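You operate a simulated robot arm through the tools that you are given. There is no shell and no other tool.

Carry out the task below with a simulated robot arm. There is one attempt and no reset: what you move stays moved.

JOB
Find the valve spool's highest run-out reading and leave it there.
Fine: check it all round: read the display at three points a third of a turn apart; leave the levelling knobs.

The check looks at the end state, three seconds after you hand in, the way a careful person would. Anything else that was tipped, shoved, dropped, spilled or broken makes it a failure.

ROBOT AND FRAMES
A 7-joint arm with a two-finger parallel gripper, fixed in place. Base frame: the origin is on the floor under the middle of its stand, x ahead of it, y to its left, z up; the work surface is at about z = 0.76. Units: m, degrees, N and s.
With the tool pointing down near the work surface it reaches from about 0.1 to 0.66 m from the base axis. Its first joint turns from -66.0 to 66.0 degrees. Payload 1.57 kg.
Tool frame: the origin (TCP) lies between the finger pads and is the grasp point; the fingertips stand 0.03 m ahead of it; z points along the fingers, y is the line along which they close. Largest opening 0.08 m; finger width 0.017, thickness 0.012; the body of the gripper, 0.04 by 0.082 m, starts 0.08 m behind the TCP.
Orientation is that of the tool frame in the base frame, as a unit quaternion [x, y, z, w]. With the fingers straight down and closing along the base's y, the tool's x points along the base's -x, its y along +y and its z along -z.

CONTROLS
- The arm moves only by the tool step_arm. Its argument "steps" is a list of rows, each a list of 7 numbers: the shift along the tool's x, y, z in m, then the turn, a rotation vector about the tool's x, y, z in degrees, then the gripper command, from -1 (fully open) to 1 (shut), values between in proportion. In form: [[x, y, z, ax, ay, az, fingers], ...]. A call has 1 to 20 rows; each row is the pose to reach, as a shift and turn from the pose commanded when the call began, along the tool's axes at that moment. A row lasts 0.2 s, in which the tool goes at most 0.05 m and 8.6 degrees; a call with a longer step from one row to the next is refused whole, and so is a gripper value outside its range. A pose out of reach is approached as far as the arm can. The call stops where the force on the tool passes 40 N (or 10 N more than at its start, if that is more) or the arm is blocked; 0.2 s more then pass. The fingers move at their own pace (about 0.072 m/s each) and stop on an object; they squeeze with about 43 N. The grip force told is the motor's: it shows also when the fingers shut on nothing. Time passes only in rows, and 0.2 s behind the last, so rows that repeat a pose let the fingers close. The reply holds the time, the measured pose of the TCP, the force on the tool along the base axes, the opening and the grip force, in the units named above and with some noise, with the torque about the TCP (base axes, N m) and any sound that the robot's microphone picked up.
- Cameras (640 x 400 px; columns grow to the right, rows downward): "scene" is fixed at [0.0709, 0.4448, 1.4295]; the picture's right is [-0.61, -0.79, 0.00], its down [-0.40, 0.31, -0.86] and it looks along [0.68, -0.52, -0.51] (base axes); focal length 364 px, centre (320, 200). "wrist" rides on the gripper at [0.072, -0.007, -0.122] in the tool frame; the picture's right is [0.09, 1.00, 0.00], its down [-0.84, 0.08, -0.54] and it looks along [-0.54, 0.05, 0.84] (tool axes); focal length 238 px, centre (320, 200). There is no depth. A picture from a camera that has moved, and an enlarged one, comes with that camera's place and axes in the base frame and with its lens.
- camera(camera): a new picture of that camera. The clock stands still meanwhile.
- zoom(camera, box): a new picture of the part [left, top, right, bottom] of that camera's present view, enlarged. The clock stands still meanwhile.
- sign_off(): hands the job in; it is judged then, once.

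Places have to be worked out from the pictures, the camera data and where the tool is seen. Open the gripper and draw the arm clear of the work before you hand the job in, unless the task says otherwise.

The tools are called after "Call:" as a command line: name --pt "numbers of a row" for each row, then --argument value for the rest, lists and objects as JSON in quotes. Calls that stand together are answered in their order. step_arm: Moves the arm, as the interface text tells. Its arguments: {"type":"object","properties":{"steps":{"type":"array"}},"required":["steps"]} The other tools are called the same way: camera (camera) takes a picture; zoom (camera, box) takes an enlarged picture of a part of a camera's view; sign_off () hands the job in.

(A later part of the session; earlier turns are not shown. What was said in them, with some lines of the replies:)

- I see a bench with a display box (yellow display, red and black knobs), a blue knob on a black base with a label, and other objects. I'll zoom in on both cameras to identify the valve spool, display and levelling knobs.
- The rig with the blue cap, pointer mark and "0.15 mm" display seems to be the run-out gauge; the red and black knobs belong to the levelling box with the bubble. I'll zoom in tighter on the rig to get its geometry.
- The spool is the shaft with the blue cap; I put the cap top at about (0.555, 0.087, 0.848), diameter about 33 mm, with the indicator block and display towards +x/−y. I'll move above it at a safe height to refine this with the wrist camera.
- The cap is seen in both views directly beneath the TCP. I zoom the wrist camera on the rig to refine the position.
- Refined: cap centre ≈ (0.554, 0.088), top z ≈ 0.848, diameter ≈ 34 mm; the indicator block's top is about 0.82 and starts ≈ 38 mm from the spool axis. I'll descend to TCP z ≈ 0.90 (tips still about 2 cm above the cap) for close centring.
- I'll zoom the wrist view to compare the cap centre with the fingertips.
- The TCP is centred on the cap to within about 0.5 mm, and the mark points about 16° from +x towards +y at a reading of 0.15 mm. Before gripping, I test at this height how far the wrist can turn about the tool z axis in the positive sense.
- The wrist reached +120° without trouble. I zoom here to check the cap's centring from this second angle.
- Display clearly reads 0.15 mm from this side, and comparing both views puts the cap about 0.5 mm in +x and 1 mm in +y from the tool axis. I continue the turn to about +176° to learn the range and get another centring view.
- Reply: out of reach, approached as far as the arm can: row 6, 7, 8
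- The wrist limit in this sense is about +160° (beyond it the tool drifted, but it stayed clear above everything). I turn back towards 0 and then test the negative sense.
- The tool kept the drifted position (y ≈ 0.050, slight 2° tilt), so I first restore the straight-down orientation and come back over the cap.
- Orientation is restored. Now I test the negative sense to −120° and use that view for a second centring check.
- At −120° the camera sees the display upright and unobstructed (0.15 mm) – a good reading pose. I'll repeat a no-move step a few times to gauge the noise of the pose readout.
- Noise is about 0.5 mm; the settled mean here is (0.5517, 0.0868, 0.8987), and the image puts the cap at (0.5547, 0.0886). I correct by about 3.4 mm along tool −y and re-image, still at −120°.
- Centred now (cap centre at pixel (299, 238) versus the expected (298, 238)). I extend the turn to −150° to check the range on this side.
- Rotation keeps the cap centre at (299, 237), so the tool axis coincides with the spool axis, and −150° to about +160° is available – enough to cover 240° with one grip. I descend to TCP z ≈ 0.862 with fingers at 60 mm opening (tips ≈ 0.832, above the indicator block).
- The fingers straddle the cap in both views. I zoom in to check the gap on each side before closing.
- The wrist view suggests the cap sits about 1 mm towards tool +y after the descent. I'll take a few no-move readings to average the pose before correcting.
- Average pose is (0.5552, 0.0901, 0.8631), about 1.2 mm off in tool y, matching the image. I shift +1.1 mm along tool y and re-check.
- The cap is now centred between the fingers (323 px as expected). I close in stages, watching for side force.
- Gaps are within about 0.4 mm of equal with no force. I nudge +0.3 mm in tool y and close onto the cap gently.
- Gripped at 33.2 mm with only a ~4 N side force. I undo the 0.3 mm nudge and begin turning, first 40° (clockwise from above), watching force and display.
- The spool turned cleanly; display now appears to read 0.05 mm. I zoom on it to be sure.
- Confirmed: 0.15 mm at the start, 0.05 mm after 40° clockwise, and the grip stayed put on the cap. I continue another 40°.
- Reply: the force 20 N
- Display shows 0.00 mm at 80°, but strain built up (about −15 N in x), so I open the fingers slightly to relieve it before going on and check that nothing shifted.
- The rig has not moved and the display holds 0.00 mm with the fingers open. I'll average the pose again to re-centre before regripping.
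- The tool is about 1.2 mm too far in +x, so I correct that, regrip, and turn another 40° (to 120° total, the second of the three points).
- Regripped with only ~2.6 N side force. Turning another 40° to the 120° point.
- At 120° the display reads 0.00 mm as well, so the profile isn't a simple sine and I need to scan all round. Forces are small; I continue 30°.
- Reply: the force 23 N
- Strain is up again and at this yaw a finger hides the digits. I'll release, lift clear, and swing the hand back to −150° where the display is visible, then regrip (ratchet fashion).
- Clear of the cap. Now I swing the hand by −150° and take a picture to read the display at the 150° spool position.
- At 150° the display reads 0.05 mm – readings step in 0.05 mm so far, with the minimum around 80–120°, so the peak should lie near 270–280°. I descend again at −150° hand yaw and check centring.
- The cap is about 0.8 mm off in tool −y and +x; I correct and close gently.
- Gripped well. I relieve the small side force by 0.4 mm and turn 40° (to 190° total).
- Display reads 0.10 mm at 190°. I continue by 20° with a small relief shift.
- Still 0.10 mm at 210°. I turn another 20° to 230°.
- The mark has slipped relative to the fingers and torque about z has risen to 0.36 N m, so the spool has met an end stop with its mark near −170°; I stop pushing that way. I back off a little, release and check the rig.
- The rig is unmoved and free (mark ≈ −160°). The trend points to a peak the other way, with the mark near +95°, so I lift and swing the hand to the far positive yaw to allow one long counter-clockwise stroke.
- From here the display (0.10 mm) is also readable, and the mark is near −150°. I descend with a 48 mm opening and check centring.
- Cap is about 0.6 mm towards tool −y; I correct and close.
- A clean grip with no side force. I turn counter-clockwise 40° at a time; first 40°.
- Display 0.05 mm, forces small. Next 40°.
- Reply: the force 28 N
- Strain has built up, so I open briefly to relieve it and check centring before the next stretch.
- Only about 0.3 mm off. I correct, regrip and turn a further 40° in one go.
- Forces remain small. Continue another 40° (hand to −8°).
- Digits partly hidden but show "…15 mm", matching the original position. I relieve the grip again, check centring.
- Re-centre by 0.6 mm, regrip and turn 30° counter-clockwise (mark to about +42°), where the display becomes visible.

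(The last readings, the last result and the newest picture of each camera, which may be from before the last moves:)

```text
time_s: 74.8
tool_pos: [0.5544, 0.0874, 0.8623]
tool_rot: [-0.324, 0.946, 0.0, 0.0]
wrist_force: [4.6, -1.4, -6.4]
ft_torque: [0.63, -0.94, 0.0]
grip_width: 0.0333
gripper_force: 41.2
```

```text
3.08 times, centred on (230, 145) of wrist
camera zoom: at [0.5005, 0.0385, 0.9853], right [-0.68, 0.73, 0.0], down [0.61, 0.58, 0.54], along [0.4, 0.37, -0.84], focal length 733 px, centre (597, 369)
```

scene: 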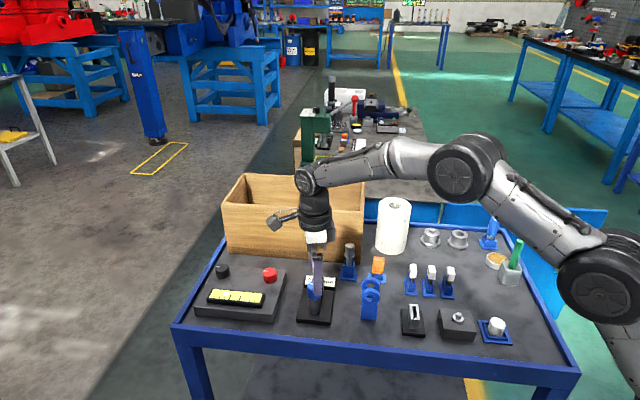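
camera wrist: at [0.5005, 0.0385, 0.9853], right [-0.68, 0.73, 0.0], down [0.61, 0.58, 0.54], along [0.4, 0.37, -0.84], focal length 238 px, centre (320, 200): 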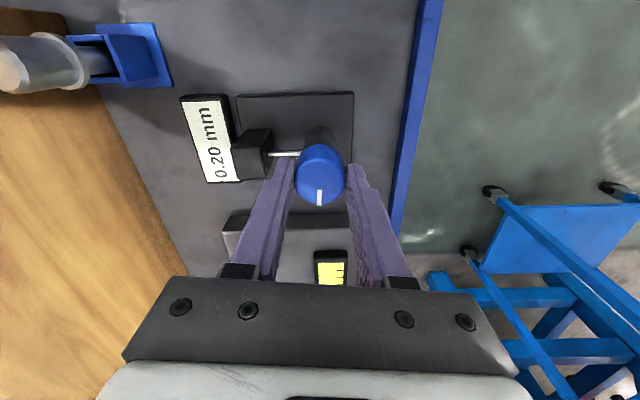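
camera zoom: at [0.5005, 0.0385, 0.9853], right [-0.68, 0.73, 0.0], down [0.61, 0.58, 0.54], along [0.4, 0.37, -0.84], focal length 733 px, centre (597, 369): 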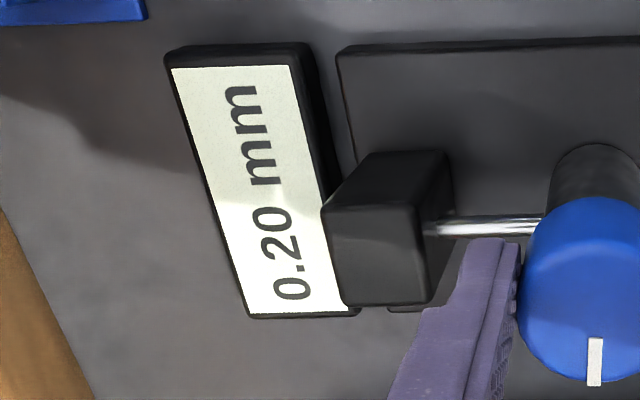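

0.20 mm with the mark near +41° – rising as predicted. Now I go in finer, 12° steps and read at each.

Call:
step_arm --pt "0 0 0 0 0 -4 0.25" --pt "0 0 0 0 0 -8 0.25" --pt "0 0 0 0 0 -12 0.25" --pt "0 0 0 0 0 -12 0.25"

Call:
zoom --camera "wrist" --box '[140, 20, 300, 180]'

Call:
step_arm --pt "0 0 0 0 0 -4 0.25" --pt "0 0 0 0 0 -8 0.25" --pt "0 0 0 0 0 -12 0.25" --pt "0 0 0 0 0 -12 0.25"

Call:
zoom --camera "wrist" --box '[140, 0, 300, 160]'

```text
time_s: 75.8
tool_pos: [0.5556, 0.0871, 0.8625]
tool_rot: [-0.422, 0.907, 0.0, -0.001]
wrist_force: [-1.5, -1.4, -3.0]
ft_torque: [0.63, -0.3, -0.01]
grip_width: 0.0332
gripper_force: 40.9
```

```text
2.50 times, centred on (220, 100) of wrist
camera zoom: at [0.5125, 0.0285, 0.9855], right [-0.82, 0.57, 0.0], down [0.48, 0.69, 0.54], along [0.31, 0.44, -0.84], focal length 596 px, centre (570, 450)
```

zoom: 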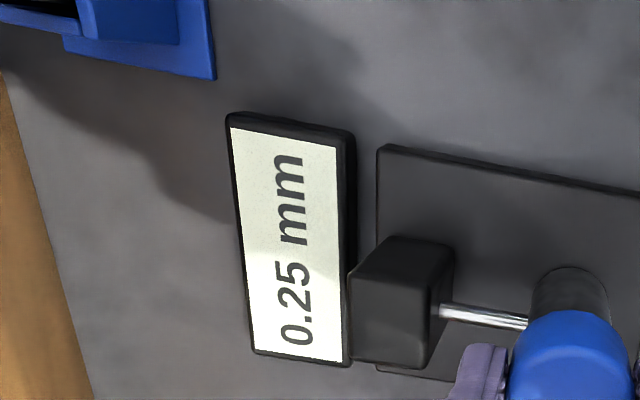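

```text
time_s: 76.8
tool_pos: [0.5537, 0.0877, 0.8629]
tool_rot: [-0.514, 0.858, -0.001, -0.001]
wrist_force: [-3.0, -3.1, -0.4]
ft_torque: [-0.92, 0.53, 0.02]
grip_width: 0.0333
gripper_force: 40.9
```

```text
2.50 times, centred on (220, 80) of wrist
camera zoom: at [0.5256, 0.0212, 0.9855], right [-0.92, 0.39, 0.0], down [0.33, 0.78, 0.54], along [0.21, 0.5, -0.84], focal length 596 px, centre (570, 500)
```

zoom: 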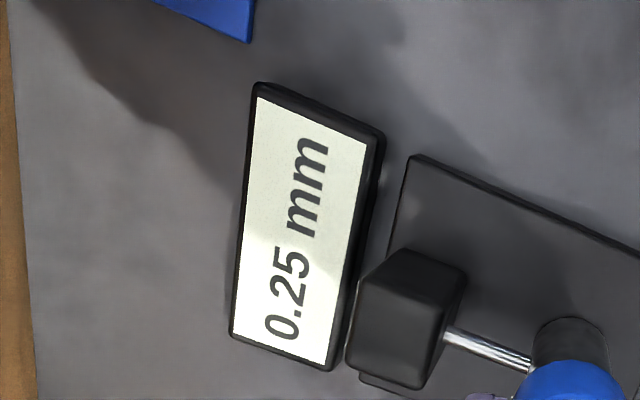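

0.25 mm at mark ≈ 53° and 66°. Continue in 12° steps.

Call:
step_arm --pt "0 0 0 0 0 -4 0.25" --pt "0 0 0 0 0 -8 0.25" --pt "0 0 0 0 0 -12 0.25" --pt "0 0 0 0 0 -12 0.25"

Call:
zoom --camera "wrist" --box '[140, 0, 300, 160]'

Call:
step_arm --pt "0 0 0 0 0 -4 0.25" --pt "0 0 0 0 0 -8 0.25" --pt "0 0 0 0 0 -12 0.25" --pt "0 0 0 0 0 -12 0.25"

Call:
zoom --camera "wrist" --box '[160, 0, 320, 160]'

```text
time_s: 77.8
tool_pos: [0.555, 0.0876, 0.8631]
tool_rot: [-0.601, 0.799, -0.001, -0.001]
wrist_force: [-3.6, -4.7, -1.1]
ft_torque: [-0.84, 0.22, 0.03]
grip_width: 0.0332
gripper_force: 41.2
```

```text
2.50 times, centred on (220, 80) of wrist
camera zoom: at [0.5402, 0.0166, 0.9854], right [-0.98, 0.19, 0.0], down [0.16, 0.83, 0.54], along [0.1, 0.53, -0.84], focal length 596 px, centre (570, 500)
```

zoom: 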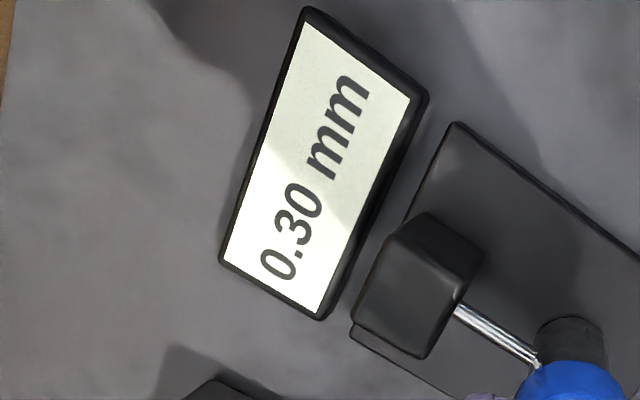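

```text
time_s: 78.8
tool_pos: [0.556, 0.0888, 0.8631]
tool_rot: [-0.681, 0.732, -0.001, 0.001]
wrist_force: [-2.9, -4.0, -5.2]
ft_torque: [-0.2, 0.05, 0.04]
grip_width: 0.0329
gripper_force: 41.0
```

```text
2.50 times, centred on (240, 80) of wrist
camera zoom: at [0.5554, 0.0153, 0.9854], right [-1.0, -0.02, 0.0], down [-0.02, 0.84, 0.54], along [-0.01, 0.54, -0.84], focal length 596 px, centre (520, 500)
```

zoom: 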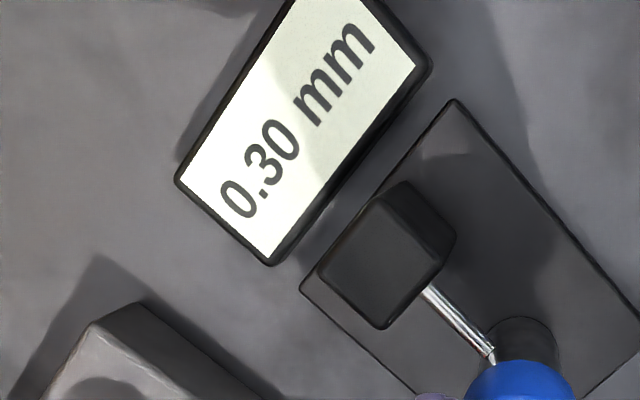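

0.30 mm at mark ≈ 77° and 89°. I continue past to find where it starts dropping.

Call:
step_arm --pt "0 0 0 0 0 -4 0.25" --pt "0 0 0 0 0 -8 0.25" --pt "0 0 0 0 0 -12 0.25" --pt "0 0 0 0 0 -12 0.25"

Call:
zoom --camera "wrist" --box '[160, 0, 360, 160]'

Call:
zoom --camera "wrist" --box '[250, 120, 390, 220]'

```text
time_s: 79.8
tool_pos: [0.5549, 0.0869, 0.8635]
tool_rot: [0.754, -0.656, -0.001, 0.0]
wrist_force: [3.0, -3.7, -9.4]
ft_torque: [0.28, -0.1, 0.0]
grip_width: 0.033
gripper_force: 40.8
```

```text
2.50 times, centred on (260, 80) of wrist
camera zoom: at [0.5704, 0.0172, 0.9854], right [-0.97, -0.23, 0.0], down [-0.19, 0.82, 0.54], along [-0.12, 0.53, -0.84], focal length 596 px, centre (470, 500)
```

zoom: 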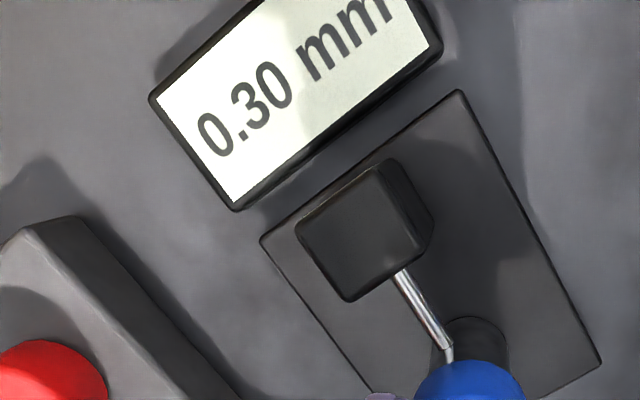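

```text
4.00 times, centred on (320, 170) of wrist
camera zoom: at [0.5704, 0.0172, 0.9854], right [-0.97, -0.23, 0.0], down [-0.19, 0.82, 0.54], along [-0.12, 0.53, -0.84], focal length 953 px, centre (320, 320)
```

zoom: 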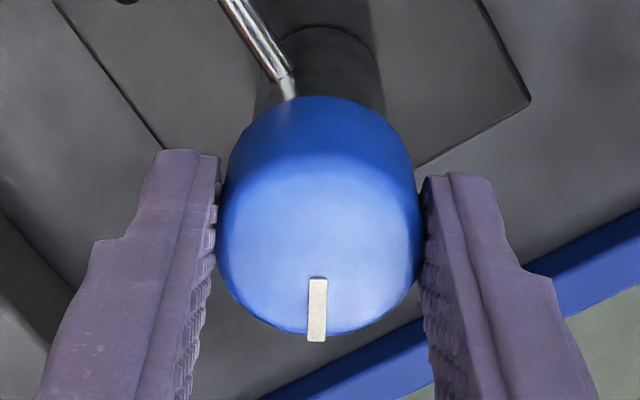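

Still 0.30 mm at ≈ 101°, grip not slipping. Continue.

Call:
step_arm --pt "0 0 0 0 0 -4 0.25" --pt "0 0 0 0 0 -8 0.25" --pt "0 0 0 0 0 -12 0.25" --pt "0 0 0 0 0 -12 0.25"

Call:
zoom --camera "wrist" --box '[180, 0, 380, 160]'

Call:
step_arm --pt "0 0 0 0 0 -4 0.25" --pt "0 0 0 0 0 -8 0.25" --pt "0 0 0 0 0 -12 0.25" --pt "0 0 0 0 0 -12 0.25"

Call:
zoom --camera "wrist" --box '[200, 0, 400, 160]'

```text
time_s: 80.8
tool_pos: [0.5554, 0.0871, 0.8624]
tool_rot: [0.818, -0.575, 0.0, 0.0]
wrist_force: [1.1, -7.7, -6.8]
ft_torque: [0.28, 0.31, 0.0]
grip_width: 0.0331
gripper_force: 41.4
```

```text
2.50 times, centred on (280, 80) of wrist
camera zoom: at [0.5849, 0.0223, 0.9855], right [-0.91, -0.43, 0.0], down [-0.36, 0.76, 0.54], along [-0.23, 0.49, -0.84], focal length 596 px, centre (420, 500)
```

zoom: 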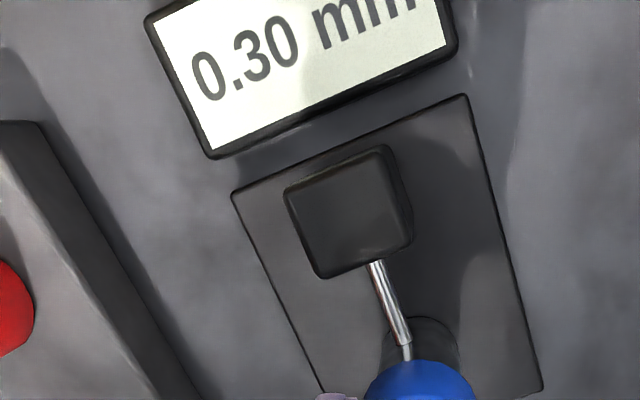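

```text
time_s: 81.8
tool_pos: [0.5555, 0.0879, 0.8622]
tool_rot: [0.874, -0.485, 0.002, 0.0]
wrist_force: [7.2, -11.0, -8.3]
ft_torque: [0.3, 0.1, -0.03]
grip_width: 0.0329
gripper_force: 41.4
```

```text
2.50 times, centred on (300, 80) of wrist
camera zoom: at [0.5975, 0.0301, 0.9857], right [-0.8, -0.6, 0.0], down [-0.51, 0.67, 0.54], along [-0.33, 0.43, -0.84], focal length 596 px, centre (370, 500)
```

zoom: 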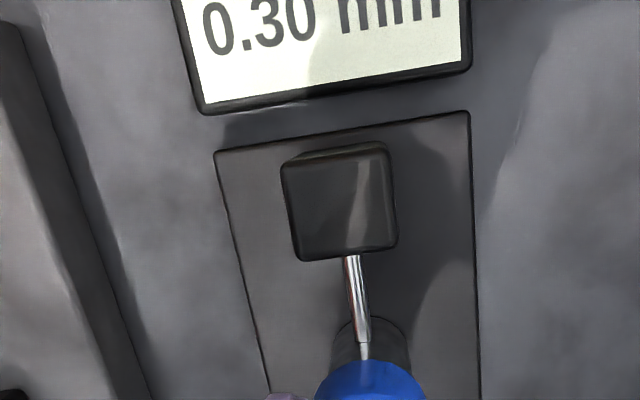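

Still 0.30 mm at ≈ 113° and 125°; strain is moderate. Continue to 137°, the third of the points a third of a turn apart from the start.

Call:
step_arm --pt "0 0 0 0 0 -4 0.25" --pt "0 0 0 0 0 -8 0.25" --pt "0 0 0 0 0 -12 0.25" --pt "0 0 0 0 0 -12 0.25"

Call:
camera --camera "wrist"

Call:
zoom --camera "wrist" --box '[250, 120, 390, 220]'

```text
time_s: 82.8
tool_pos: [0.5561, 0.088, 0.8634]
tool_rot: [0.92, -0.392, 0.001, 0.001]
wrist_force: [5.6, -9.1, -7.8]
ft_torque: [-1.05, -0.86, 0.0]
grip_width: 0.0332
gripper_force: 40.7
```

```text
taken
camera wrist: at [0.609, 0.0407, 0.9856], right [-0.65, -0.76, 0.0], down [-0.64, 0.55, 0.54], along [-0.41, 0.35, -0.84], focal length 238 px, centre (320, 200)
```

wrist: 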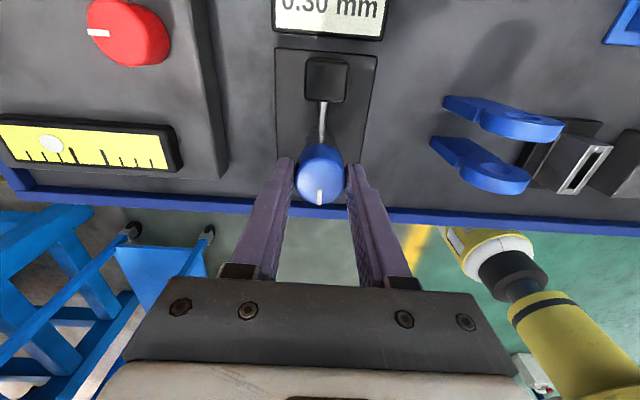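

```text
4.00 times, centred on (320, 170) of wrist
camera zoom: at [0.609, 0.0407, 0.9856], right [-0.65, -0.76, 0.0], down [-0.64, 0.55, 0.54], along [-0.41, 0.35, -0.84], focal length 953 px, centre (320, 320)
```

zoom: 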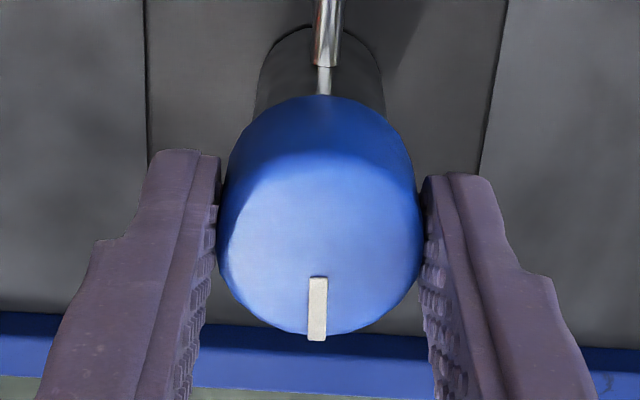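

0.30 mm at ≈ 137° too; the display resolves 0.05 mm, so the true peak is the middle of this plateau. I'll find its upper edge with smaller steps.

Call:
step_arm --pt "0 0 0 0 0 -3 0.25" --pt "0 0 0 0 0 -6 0.25" --pt "0 0 0 0 0 -6 0.25"

Call:
zoom --camera "wrist" --box '[240, 0, 440, 100]'

Call:
step_arm --pt "0 0 0 0 0 -3 0.25" --pt "0 0 0 0 0 -6 0.25" --pt "0 0 0 0 0 -6 0.25"

Call:
zoom --camera "wrist" --box '[240, 0, 440, 100]'

```text
time_s: 83.6
tool_pos: [0.5558, 0.088, 0.8627]
tool_rot: [0.939, -0.343, 0.001, 0.0]
wrist_force: [14.8, -8.2, -7.6]
ft_torque: [0.3, 0.13, -0.01]
grip_width: 0.0331
gripper_force: 40.9
```

```text
3.20 times, centred on (340, 50) of wrist
camera zoom: at [0.6133, 0.0465, 0.9857], right [-0.57, -0.82, 0.0], down [-0.69, 0.48, 0.54], along [-0.44, 0.31, -0.84], focal length 763 px, centre (256, 680)
```

zoom: 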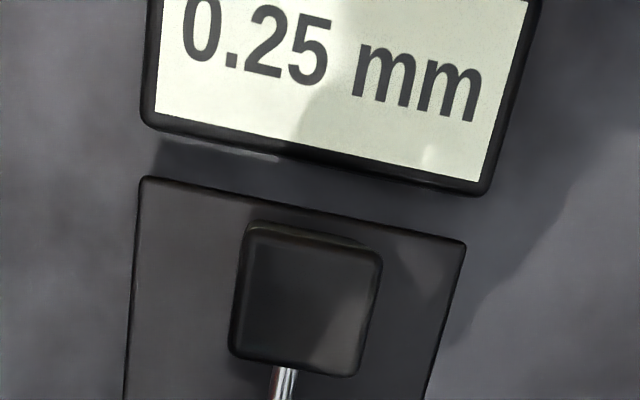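

```text
time_s: 84.4
tool_pos: [0.5549, 0.0876, 0.864]
tool_rot: [0.956, -0.293, 0.002, -0.001]
wrist_force: [18.1, -3.9, -8.2]
ft_torque: [0.11, -0.06, 0.02]
grip_width: 0.0327
gripper_force: 41.2
```

```text
3.20 times, centred on (340, 50) of wrist
camera zoom: at [0.617, 0.053, 0.9859], right [-0.48, -0.88, 0.0], down [-0.74, 0.4, 0.54], along [-0.47, 0.26, -0.84], focal length 763 px, centre (256, 680)
```

zoom: 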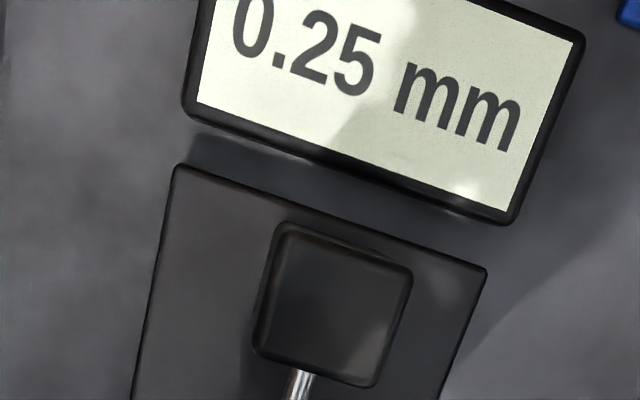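

Upper edge found: 0.30 → 0.25 between hand yaw −134° and −140°. The lower edge lay between −62° and −74°, so the peak is near −102°. Strain is 18 N, so I relieve the grip first.

Call:
step_arm --pt "0 0 0 0 0 0 0.1" --pt "0 0 0 0 0 0 0.0" --pt "0 0 0 0 0 0 -0.05" --pt "0 0 0 0 0 0 -0.05" --pt "0 0 0 0 0 0 -0.05"

Call:
zoom --camera "wrist" --box '[250, 120, 390, 220]'

Call:
zoom --camera "wrist" --box '[240, 0, 440, 100]'

```text
time_s: 85.6
tool_pos: [0.554, 0.087, 0.864]
tool_rot: [0.956, -0.294, 0.0, 0.001]
wrist_force: [0.0, 0.1, -0.5]
ft_torque: [0.01, 0.0, 0.01]
grip_width: 0.0419
gripper_force: 0.1
```

```text
4.00 times, centred on (320, 170) of wrist
camera zoom: at [0.6161, 0.0528, 0.9856], right [-0.48, -0.88, 0.0], down [-0.74, 0.41, 0.54], along [-0.47, 0.26, -0.84], focal length 953 px, centre (320, 320)
```

zoom: 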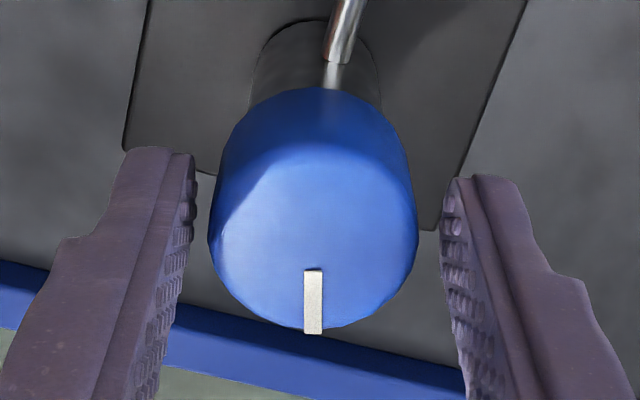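

```text
3.20 times, centred on (340, 50) of wrist
camera zoom: at [0.6161, 0.0528, 0.9856], right [-0.48, -0.88, 0.0], down [-0.74, 0.41, 0.54], along [-0.47, 0.26, -0.84], focal length 763 px, centre (256, 680)
```

zoom: 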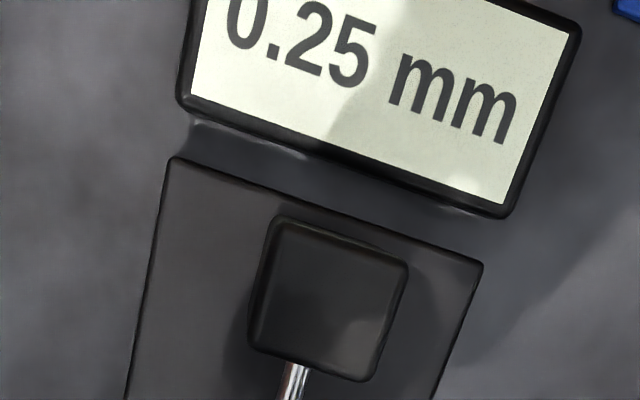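

Display steady at 0.25 mm. I re-centre (≈1 mm), regrip and turn back clockwise 8° to locate the upper edge more closely.

Call:
step_arm --pt "0.0007 -0.001 0 0 0 0 0.0" --pt "0.0007 -0.001 0 0 0 0 0.1" --pt "0.0007 -0.001 0 0 0 0 0.18" --pt "0.0007 -0.001 0 0 0 0 0.25" --pt "0.0007 -0.001 0 0 0 0 0.25" --pt "0.0007 -0.001 0 0 0 4 0.25" --pt "0.0007 -0.001 0 0 0 8 0.25" --pt "0.0007 -0.001 0 0 0 8 0.25"

Call:
zoom --camera "wrist" --box '[240, 0, 440, 100]'

Call:
zoom --camera "wrist" --box '[250, 120, 390, 220]'

```text
time_s: 87.4
tool_pos: [0.5543, 0.0878, 0.8642]
tool_rot: [0.933, -0.36, 0.001, -0.001]
wrist_force: [1.3, -5.0, 8.1]
ft_torque: [0.47, 0.57, -0.01]
grip_width: 0.0329
gripper_force: 41.4
```

```text
3.20 times, centred on (340, 50) of wrist
camera zoom: at [0.6113, 0.0448, 0.9863], right [-0.6, -0.8, 0.0], down [-0.67, 0.51, 0.54], along [-0.43, 0.33, -0.84], focal length 763 px, centre (256, 680)
```

zoom: 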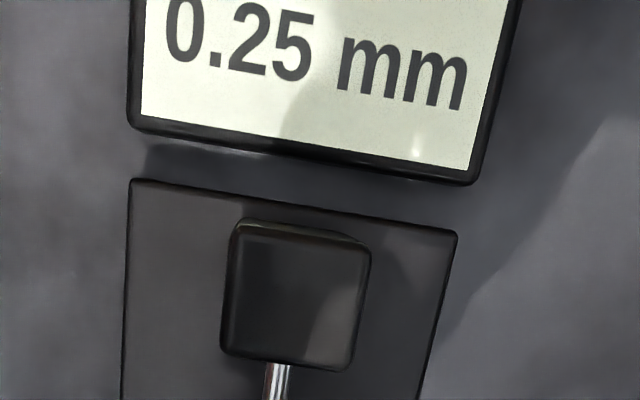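

```text
4.00 times, centred on (320, 170) of wrist
camera zoom: at [0.6113, 0.0448, 0.9863], right [-0.6, -0.8, 0.0], down [-0.67, 0.51, 0.54], along [-0.43, 0.33, -0.84], focal length 953 px, centre (320, 320)
```

zoom: 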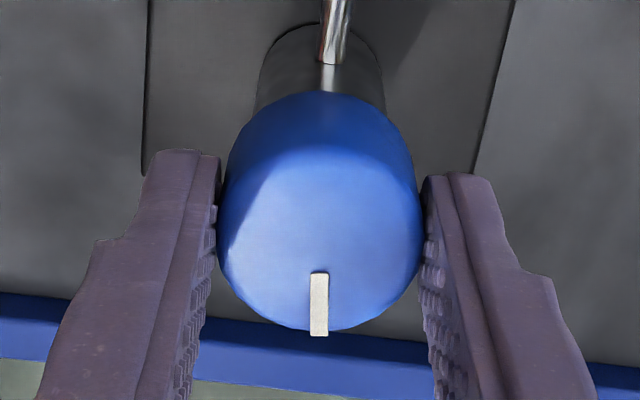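

Still 0.25 mm at −138°, so the upper edge is at about −136°. Now I turn clockwise across the plateau to find the lower edge; first 40°.

Call:
step_arm --pt "0 0 0 0 0 6 0.25" --pt "0 0 0 0 0 13 0.25" --pt "0 0 0 0 0 20 0.25" --pt "0 0 0 0 0 27 0.25" --pt "0 0 0 0 0 34 0.25" --pt "0 0 0 0 0 40 0.25" --pt "0 0 0 0 0 40 0.25"

Call:
zoom --camera "wrist" --box '[160, 0, 360, 160]'

Call:
zoom --camera "wrist" --box '[250, 120, 390, 220]'

```text
time_s: 89.0
tool_pos: [0.5542, 0.0878, 0.8636]
tool_rot: [0.753, -0.658, 0.001, 0.0]
wrist_force: [-5.2, -11.5, 13.9]
ft_torque: [-0.12, 0.22, 0.04]
grip_width: 0.0331
gripper_force: 41.0
```

```text
2.50 times, centred on (260, 80) of wrist
camera zoom: at [0.5701, 0.0178, 0.986], right [-0.97, -0.22, 0.0], down [-0.19, 0.82, 0.54], along [-0.12, 0.53, -0.84], focal length 596 px, centre (470, 500)
```

zoom: 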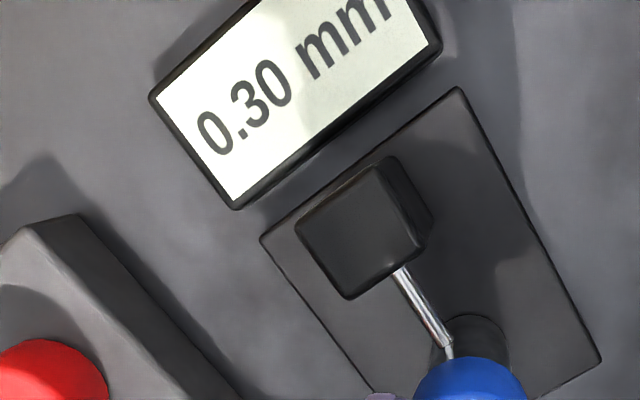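

```text
4.00 times, centred on (320, 170) of wrist
camera zoom: at [0.5701, 0.0178, 0.986], right [-0.97, -0.22, 0.0], down [-0.19, 0.82, 0.54], along [-0.12, 0.53, -0.84], focal length 953 px, centre (320, 320)
```

zoom: 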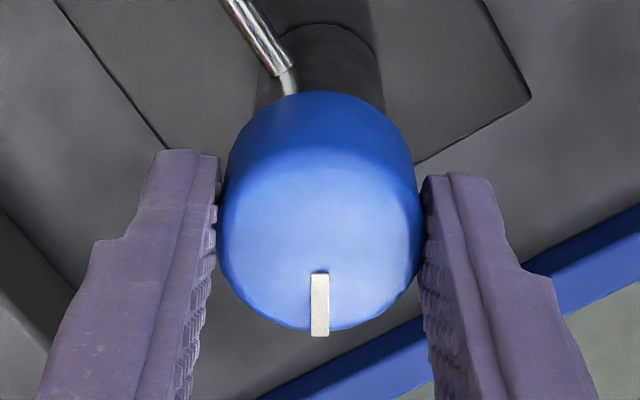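

0.30 mm at −98°. I add a small relief shift and continue to −74°, then step to find the lower edge.

Call:
step_arm --pt "0.0004 0.0002 -0.0004 0 0 4 0.25" --pt "0.0007 0.0004 -0.0008 0 0 8 0.25" --pt "0.0007 0.0004 -0.0008 0 0 14 0.25" --pt "0.0007 0.0004 -0.0008 0 0 20 0.25" --pt "0.0007 0.0004 -0.0008 0 0 24 0.25" --pt "0.0007 0.0004 -0.0008 0 0 24 0.25"

Call:
zoom --camera "wrist" --box '[140, 0, 300, 160]'

Call:
step_arm --pt "0 0 0 0 0 2 0.25" --pt "0 0 0 0 0 4 0.25" --pt "0 0 0 0 0 4 0.25"

Call:
zoom --camera "wrist" --box '[140, 0, 300, 160]'

```text
time_s: 90.4
tool_pos: [0.5542, 0.0881, 0.8642]
tool_rot: [-0.6, 0.8, 0.0, -0.001]
wrist_force: [8.3, -4.1, -7.5]
ft_torque: [-0.47, -0.29, -0.01]
grip_width: 0.0331
gripper_force: 40.6
```

```text
2.50 times, centred on (220, 80) of wrist
camera zoom: at [0.5401, 0.0172, 0.986], right [-0.98, 0.19, 0.0], down [0.16, 0.82, 0.54], along [0.1, 0.53, -0.84], focal length 596 px, centre (570, 500)
```

zoom: 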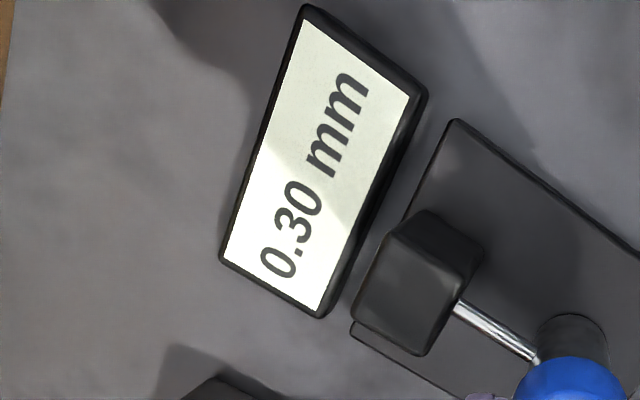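

```text
time_s: 91.2
tool_pos: [0.5539, 0.0887, 0.8636]
tool_rot: [-0.572, 0.821, 0.0, 0.0]
wrist_force: [9.3, -4.4, -10.5]
ft_torque: [0.5, -0.59, -0.03]
grip_width: 0.0333
gripper_force: 41.1
```

```text
2.50 times, centred on (220, 80) of wrist
camera zoom: at [0.5351, 0.0184, 0.986], right [-0.97, 0.26, 0.0], down [0.22, 0.81, 0.54], along [0.14, 0.52, -0.84], focal length 596 px, centre (570, 500)
```

zoom: 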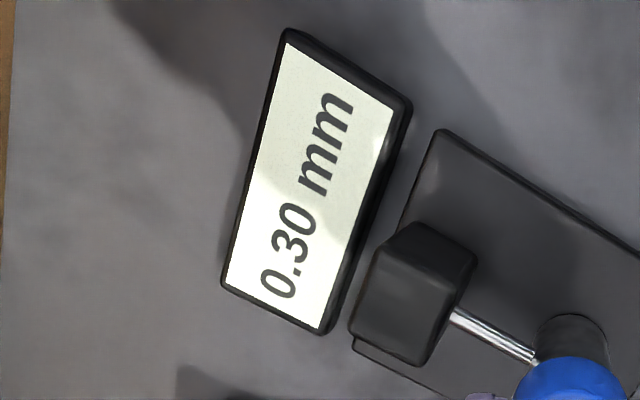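

0.30 mm at −70°. Step 3° more.

Call:
step_arm --pt "0 0 0 0 0 3 0.25" --pt "0 0 0 0 0 3 0.25"

Call:
zoom --camera "wrist" --box '[140, 0, 300, 160]'

Call:
step_arm --pt "0 0 0 0 0 3 0.25" --pt "0 0 0 0 0 3 0.25"

Call:
zoom --camera "wrist" --box '[140, 0, 300, 160]'

Call:
zoom --camera "wrist" --box '[250, 120, 390, 220]'

```text
time_s: 91.8
tool_pos: [0.5554, 0.0871, 0.8633]
tool_rot: [-0.55, 0.835, 0.001, 0.0]
wrist_force: [10.8, 1.3, -14.9]
ft_torque: [0.2, -0.47, 0.02]
grip_width: 0.0331
gripper_force: 41.3
```

```text
2.50 times, centred on (220, 80) of wrist
camera zoom: at [0.5316, 0.0195, 0.986], right [-0.95, 0.31, 0.0], down [0.26, 0.8, 0.54], along [0.17, 0.52, -0.84], focal length 596 px, centre (570, 500)
```

zoom: 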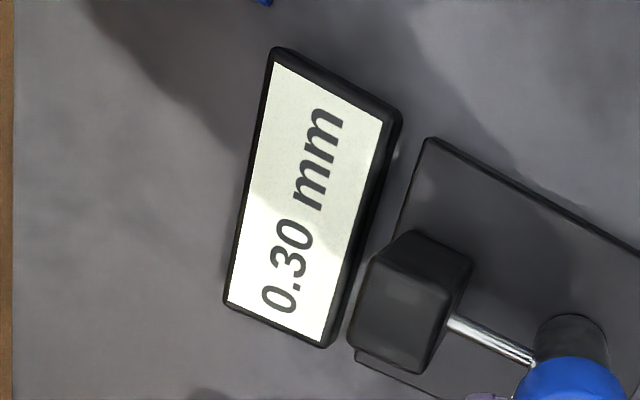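

```text
time_s: 92.4
tool_pos: [0.5547, 0.0886, 0.8648]
tool_rot: [-0.529, 0.849, 0.002, 0.001]
wrist_force: [7.1, -0.8, -12.0]
ft_torque: [0.7, -0.62, 0.02]
grip_width: 0.0331
gripper_force: 40.9
```

```text
2.50 times, centred on (220, 80) of wrist
camera zoom: at [0.5281, 0.0208, 0.9861], right [-0.93, 0.36, 0.0], down [0.3, 0.78, 0.54], along [0.19, 0.51, -0.84], focal length 596 px, centre (570, 500)
```

zoom: 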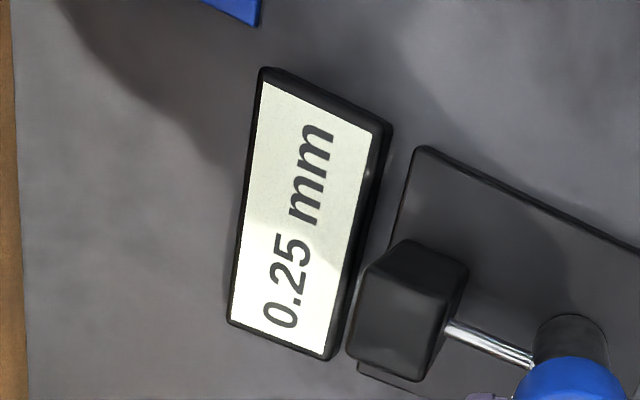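

```text
4.00 times, centred on (320, 170) of wrist
camera zoom: at [0.5281, 0.0208, 0.9861], right [-0.93, 0.36, 0.0], down [0.3, 0.78, 0.54], along [0.19, 0.51, -0.84], focal length 953 px, centre (320, 320)
```

zoom: 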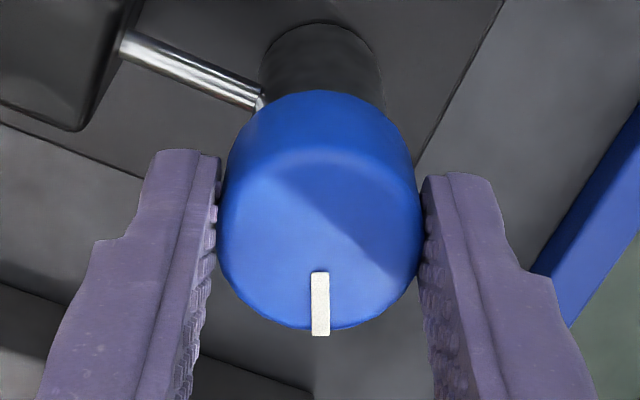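

Lower edge is between −67° (0.30) and −64° (0.25), i.e. ≈ −65.3°; with the upper edge ≈ −136° the peak is at ≈ −100.6° (mark ≈ +104°), which also agrees with the three-point fit (0.15 / 0.00 / 0.30). I turn back counter-clockwise 36.7° to the peak.

Call:
step_arm --pt "0 0 0 0 0 -6 0.25" --pt "0 0 0 0 0 -13 0.25" --pt "0 0 0 0 0 -20 0.25" --pt "0 0 0 0 0 -27 0.25" --pt "0 0 0 0 0 -33 0.25" --pt "0 0 0 0 0 -36.7 0.25" --pt "0 0 0 0 0 -36.7 0.25" --pt "0 0 0 0 0 -36.7 0.25"

Call:
zoom --camera "wrist" --box '[160, 0, 360, 160]'

Call:
zoom --camera "wrist" --box '[250, 120, 390, 220]'

```text
time_s: 94.2
tool_pos: [0.5544, 0.0875, 0.8638]
tool_rot: [0.769, -0.639, -0.001, 0.001]
wrist_force: [1.7, 1.9, -9.2]
ft_torque: [0.3, 0.02, -0.02]
grip_width: 0.0329
gripper_force: 40.9
```

```text
2.50 times, centred on (260, 80) of wrist
camera zoom: at [0.5738, 0.0187, 0.9861], right [-0.96, -0.27, 0.0], down [-0.23, 0.81, 0.54], along [-0.15, 0.52, -0.84], focal length 596 px, centre (470, 500)
```

zoom: 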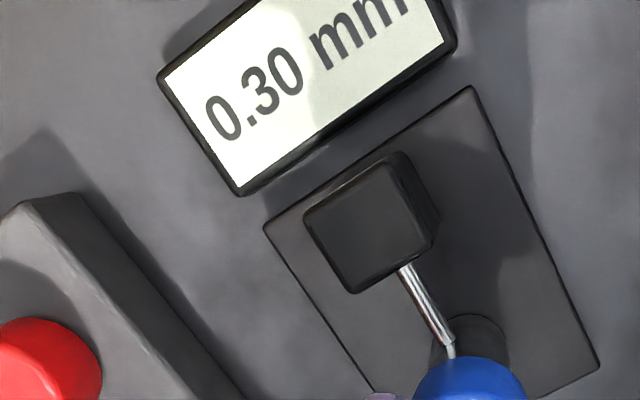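

```text
4.00 times, centred on (320, 170) of wrist
camera zoom: at [0.5738, 0.0187, 0.9861], right [-0.96, -0.27, 0.0], down [-0.23, 0.81, 0.54], along [-0.15, 0.52, -0.84], focal length 953 px, centre (320, 320)
```

zoom: 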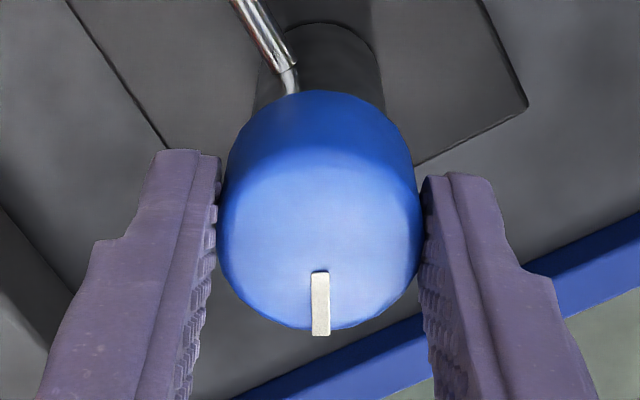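

At −100.6° the display reads 0.30 mm and the grip hasn't slipped. Now I open gently, wait, and lift straight up.

Call:
step_arm --pt "0 0 0 0 0 0 0.15" --pt "0 0 0 0 0 0 0.1" --pt "0 0 0 0 0 0 0.0" --pt "0 0 0 0 0 0 -0.1" --pt "0 0 0 0 0 0 -0.2" --pt "0 0 0 0 0 0 -0.2" --pt "0 0 0 0 0 0 -0.2"

Call:
zoom --camera "wrist" --box '[250, 120, 390, 220]'

Call:
zoom --camera "wrist" --box '[160, 0, 360, 160]'

```text
time_s: 95.8
tool_pos: [0.5554, 0.0876, 0.8646]
tool_rot: [0.769, -0.64, 0.001, 0.0]
wrist_force: [-0.4, 0.1, 1.0]
ft_torque: [0.0, 0.0, 0.0]
grip_width: 0.0479
gripper_force: 0.0
```

```text
4.00 times, centred on (320, 170) of wrist
camera zoom: at [0.5739, 0.0186, 0.9865], right [-0.96, -0.27, 0.0], down [-0.23, 0.81, 0.54], along [-0.15, 0.52, -0.84], focal length 953 px, centre (320, 320)
```

zoom: 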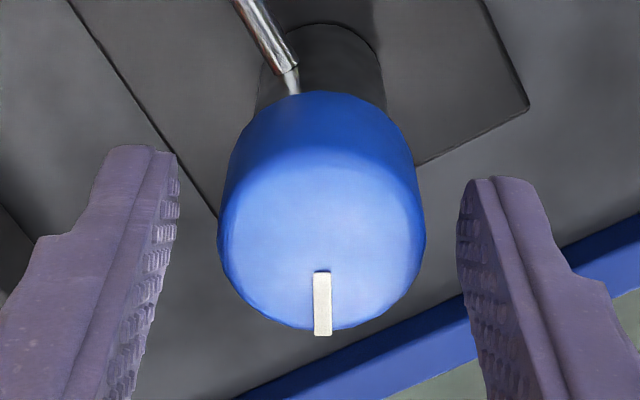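

```text
2.50 times, centred on (260, 80) of wrist
camera zoom: at [0.5739, 0.0186, 0.9865], right [-0.96, -0.27, 0.0], down [-0.23, 0.81, 0.54], along [-0.15, 0.52, -0.84], focal length 596 px, centre (470, 500)
```

zoom: 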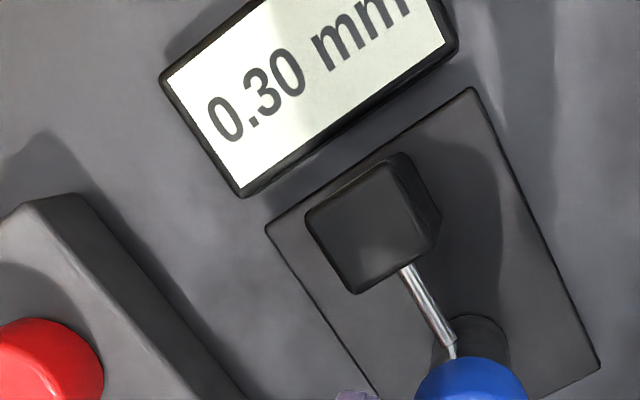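

The spool stayed put with 0.30 mm showing. I lift straight up, well clear, then retreat towards the robot.

Call:
step_arm --pt "0 0 -0.01 0 0 0 -0.2" --pt "0 0 -0.02 0 0 0 -0.2" --pt "0 0 -0.035 0 0 0 -0.2" --pt "0 0 -0.06 0 0 0 -0.2" --pt "0 0 -0.1 0 0 0 -0.5" --pt "0 0 -0.14 0 0 0 -1" --pt "0 0 -0.18 0 0 0 -1" --pt "0 0 -0.22 0 0 0 -1" --pt "0 0 -0.26 0 0 0 -1" --pt "0 0 -0.29 0 0 0 -1" --pt "0 0 -0.29 0 0 0 -1"

Call:
camera --camera "wrist"

Call:
camera --camera "scene"

```text
time_s: 98.2
tool_pos: [0.5539, 0.0882, 1.1521]
tool_rot: [0.769, -0.64, 0.001, 0.0]
wrist_force: [-0.1, -0.2, 0.3]
ft_torque: [0.01, -0.01, 0.01]
grip_width: 0.0801
gripper_force: 0.1
```

```text
taken
camera wrist: at [0.5721, 0.0185, 1.2741], right [-0.96, -0.27, 0.0], down [-0.23, 0.81, 0.54], along [-0.15, 0.52, -0.84], focal length 238 px, centre (320, 200)
```

wrist: 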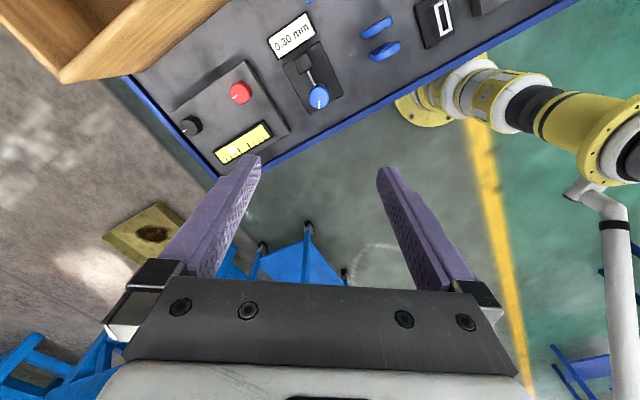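

```text
taken
```

scene: 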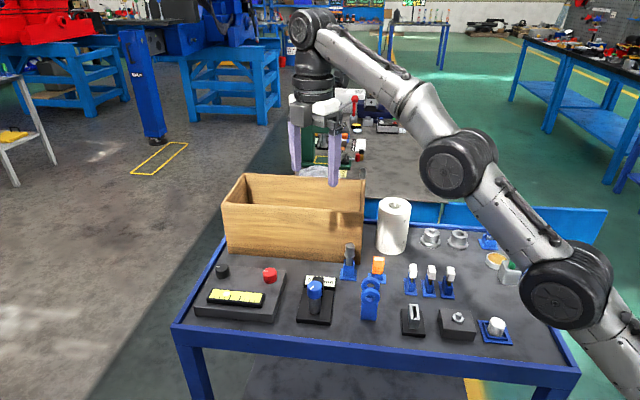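

The arm is clear and everything looks undisturbed. I zoom once more to confirm the display, the mark and the surroundings before handing in.

Call:
zoom --camera "wrist" --box '[250, 0, 370, 120]'

Call:
zoom --camera "scene" --box '[180, 220, 380, 345]'

Call:
zoom --camera "scene" --box '[290, 265, 350, 330]'

```text
3.33 times, centred on (310, 60) of wrist
camera zoom: at [0.5721, 0.0185, 1.2741], right [-0.96, -0.27, 0.0], down [-0.23, 0.81, 0.54], along [-0.15, 0.52, -0.84], focal length 794 px, centre (353, 667)
```

zoom: 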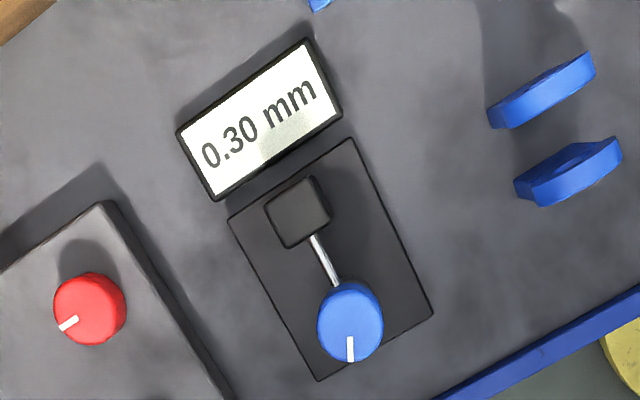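

```text
3.20 times, centred on (280, 282) of scene
camera zoom: at [0.0709, 0.4448, 1.4295], right [-0.61, -0.79, 0.0], down [-0.4, 0.31, -0.86], along [0.68, -0.52, -0.51], focal length 1165 px, centre (448, -64)
```

zoom: 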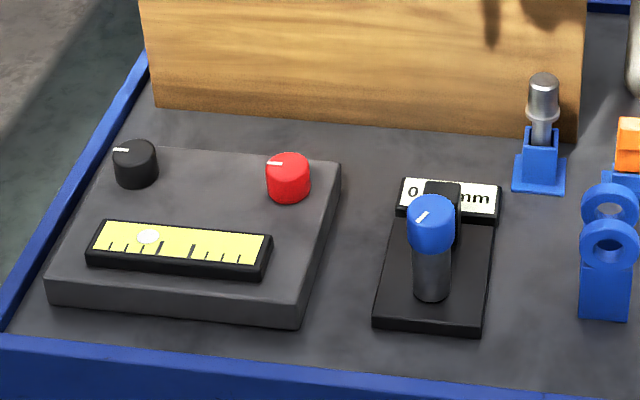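

```text
6.15 times, centred on (320, 298) of scene
camera zoom: at [0.0709, 0.4448, 1.4295], right [-0.61, -0.79, 0.0], down [-0.4, 0.31, -0.86], along [0.68, -0.52, -0.51], focal length 2240 px, centre (320, -400)
```

zoom: 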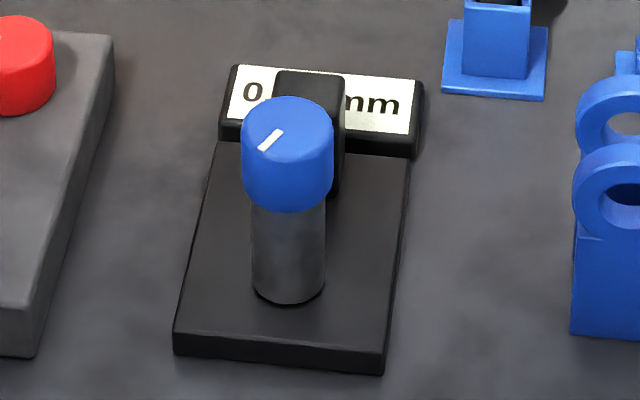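

The display reads 0.30 mm with the mark near +102°, in the middle of the highest plateau. The rig sits where it was, the levelling knobs are untouched, and the gripper is open and clear, so I hand the job in.

Call:
sign_off

```text
The job is handed in.
```

The valve spool is at its highest run-out, with the display showing 0.30 mm and the mark near +104°, about 90° counter-clockwise from where it started. I've handed the job in.

- **Three-point check:** a third of a turn apart, the display read 0.15 mm (mark at +16°), 0.00 mm (−104°) and 0.30 mm (+137°). A sine fitted to these puts the peak near +106°.
- **Locating the peak:** the display only changes in 0.05 mm steps, so 0.30 mm showed over about 70° of turn. I found both edges of that stretch and set the spool in the middle, probably within a few degrees of the true peak.
- **Not swept:** the spool has an end stop with the mark near −155°, so I couldn't turn it all the way round. About 55° between +153° and the stop was not read. The reading was 0.25 mm at one side of that gap and 0.10 mm at the other, and both fit the same curve.
- **Stop contact:** while finding the stop I turned against it until the fingers slipped on the cap (about 0.36 N m). I backed off, and the rig had not shifted.

The levelling knobs and everything else on the bench look as they did at the start. The gripper is open and clear of the work.
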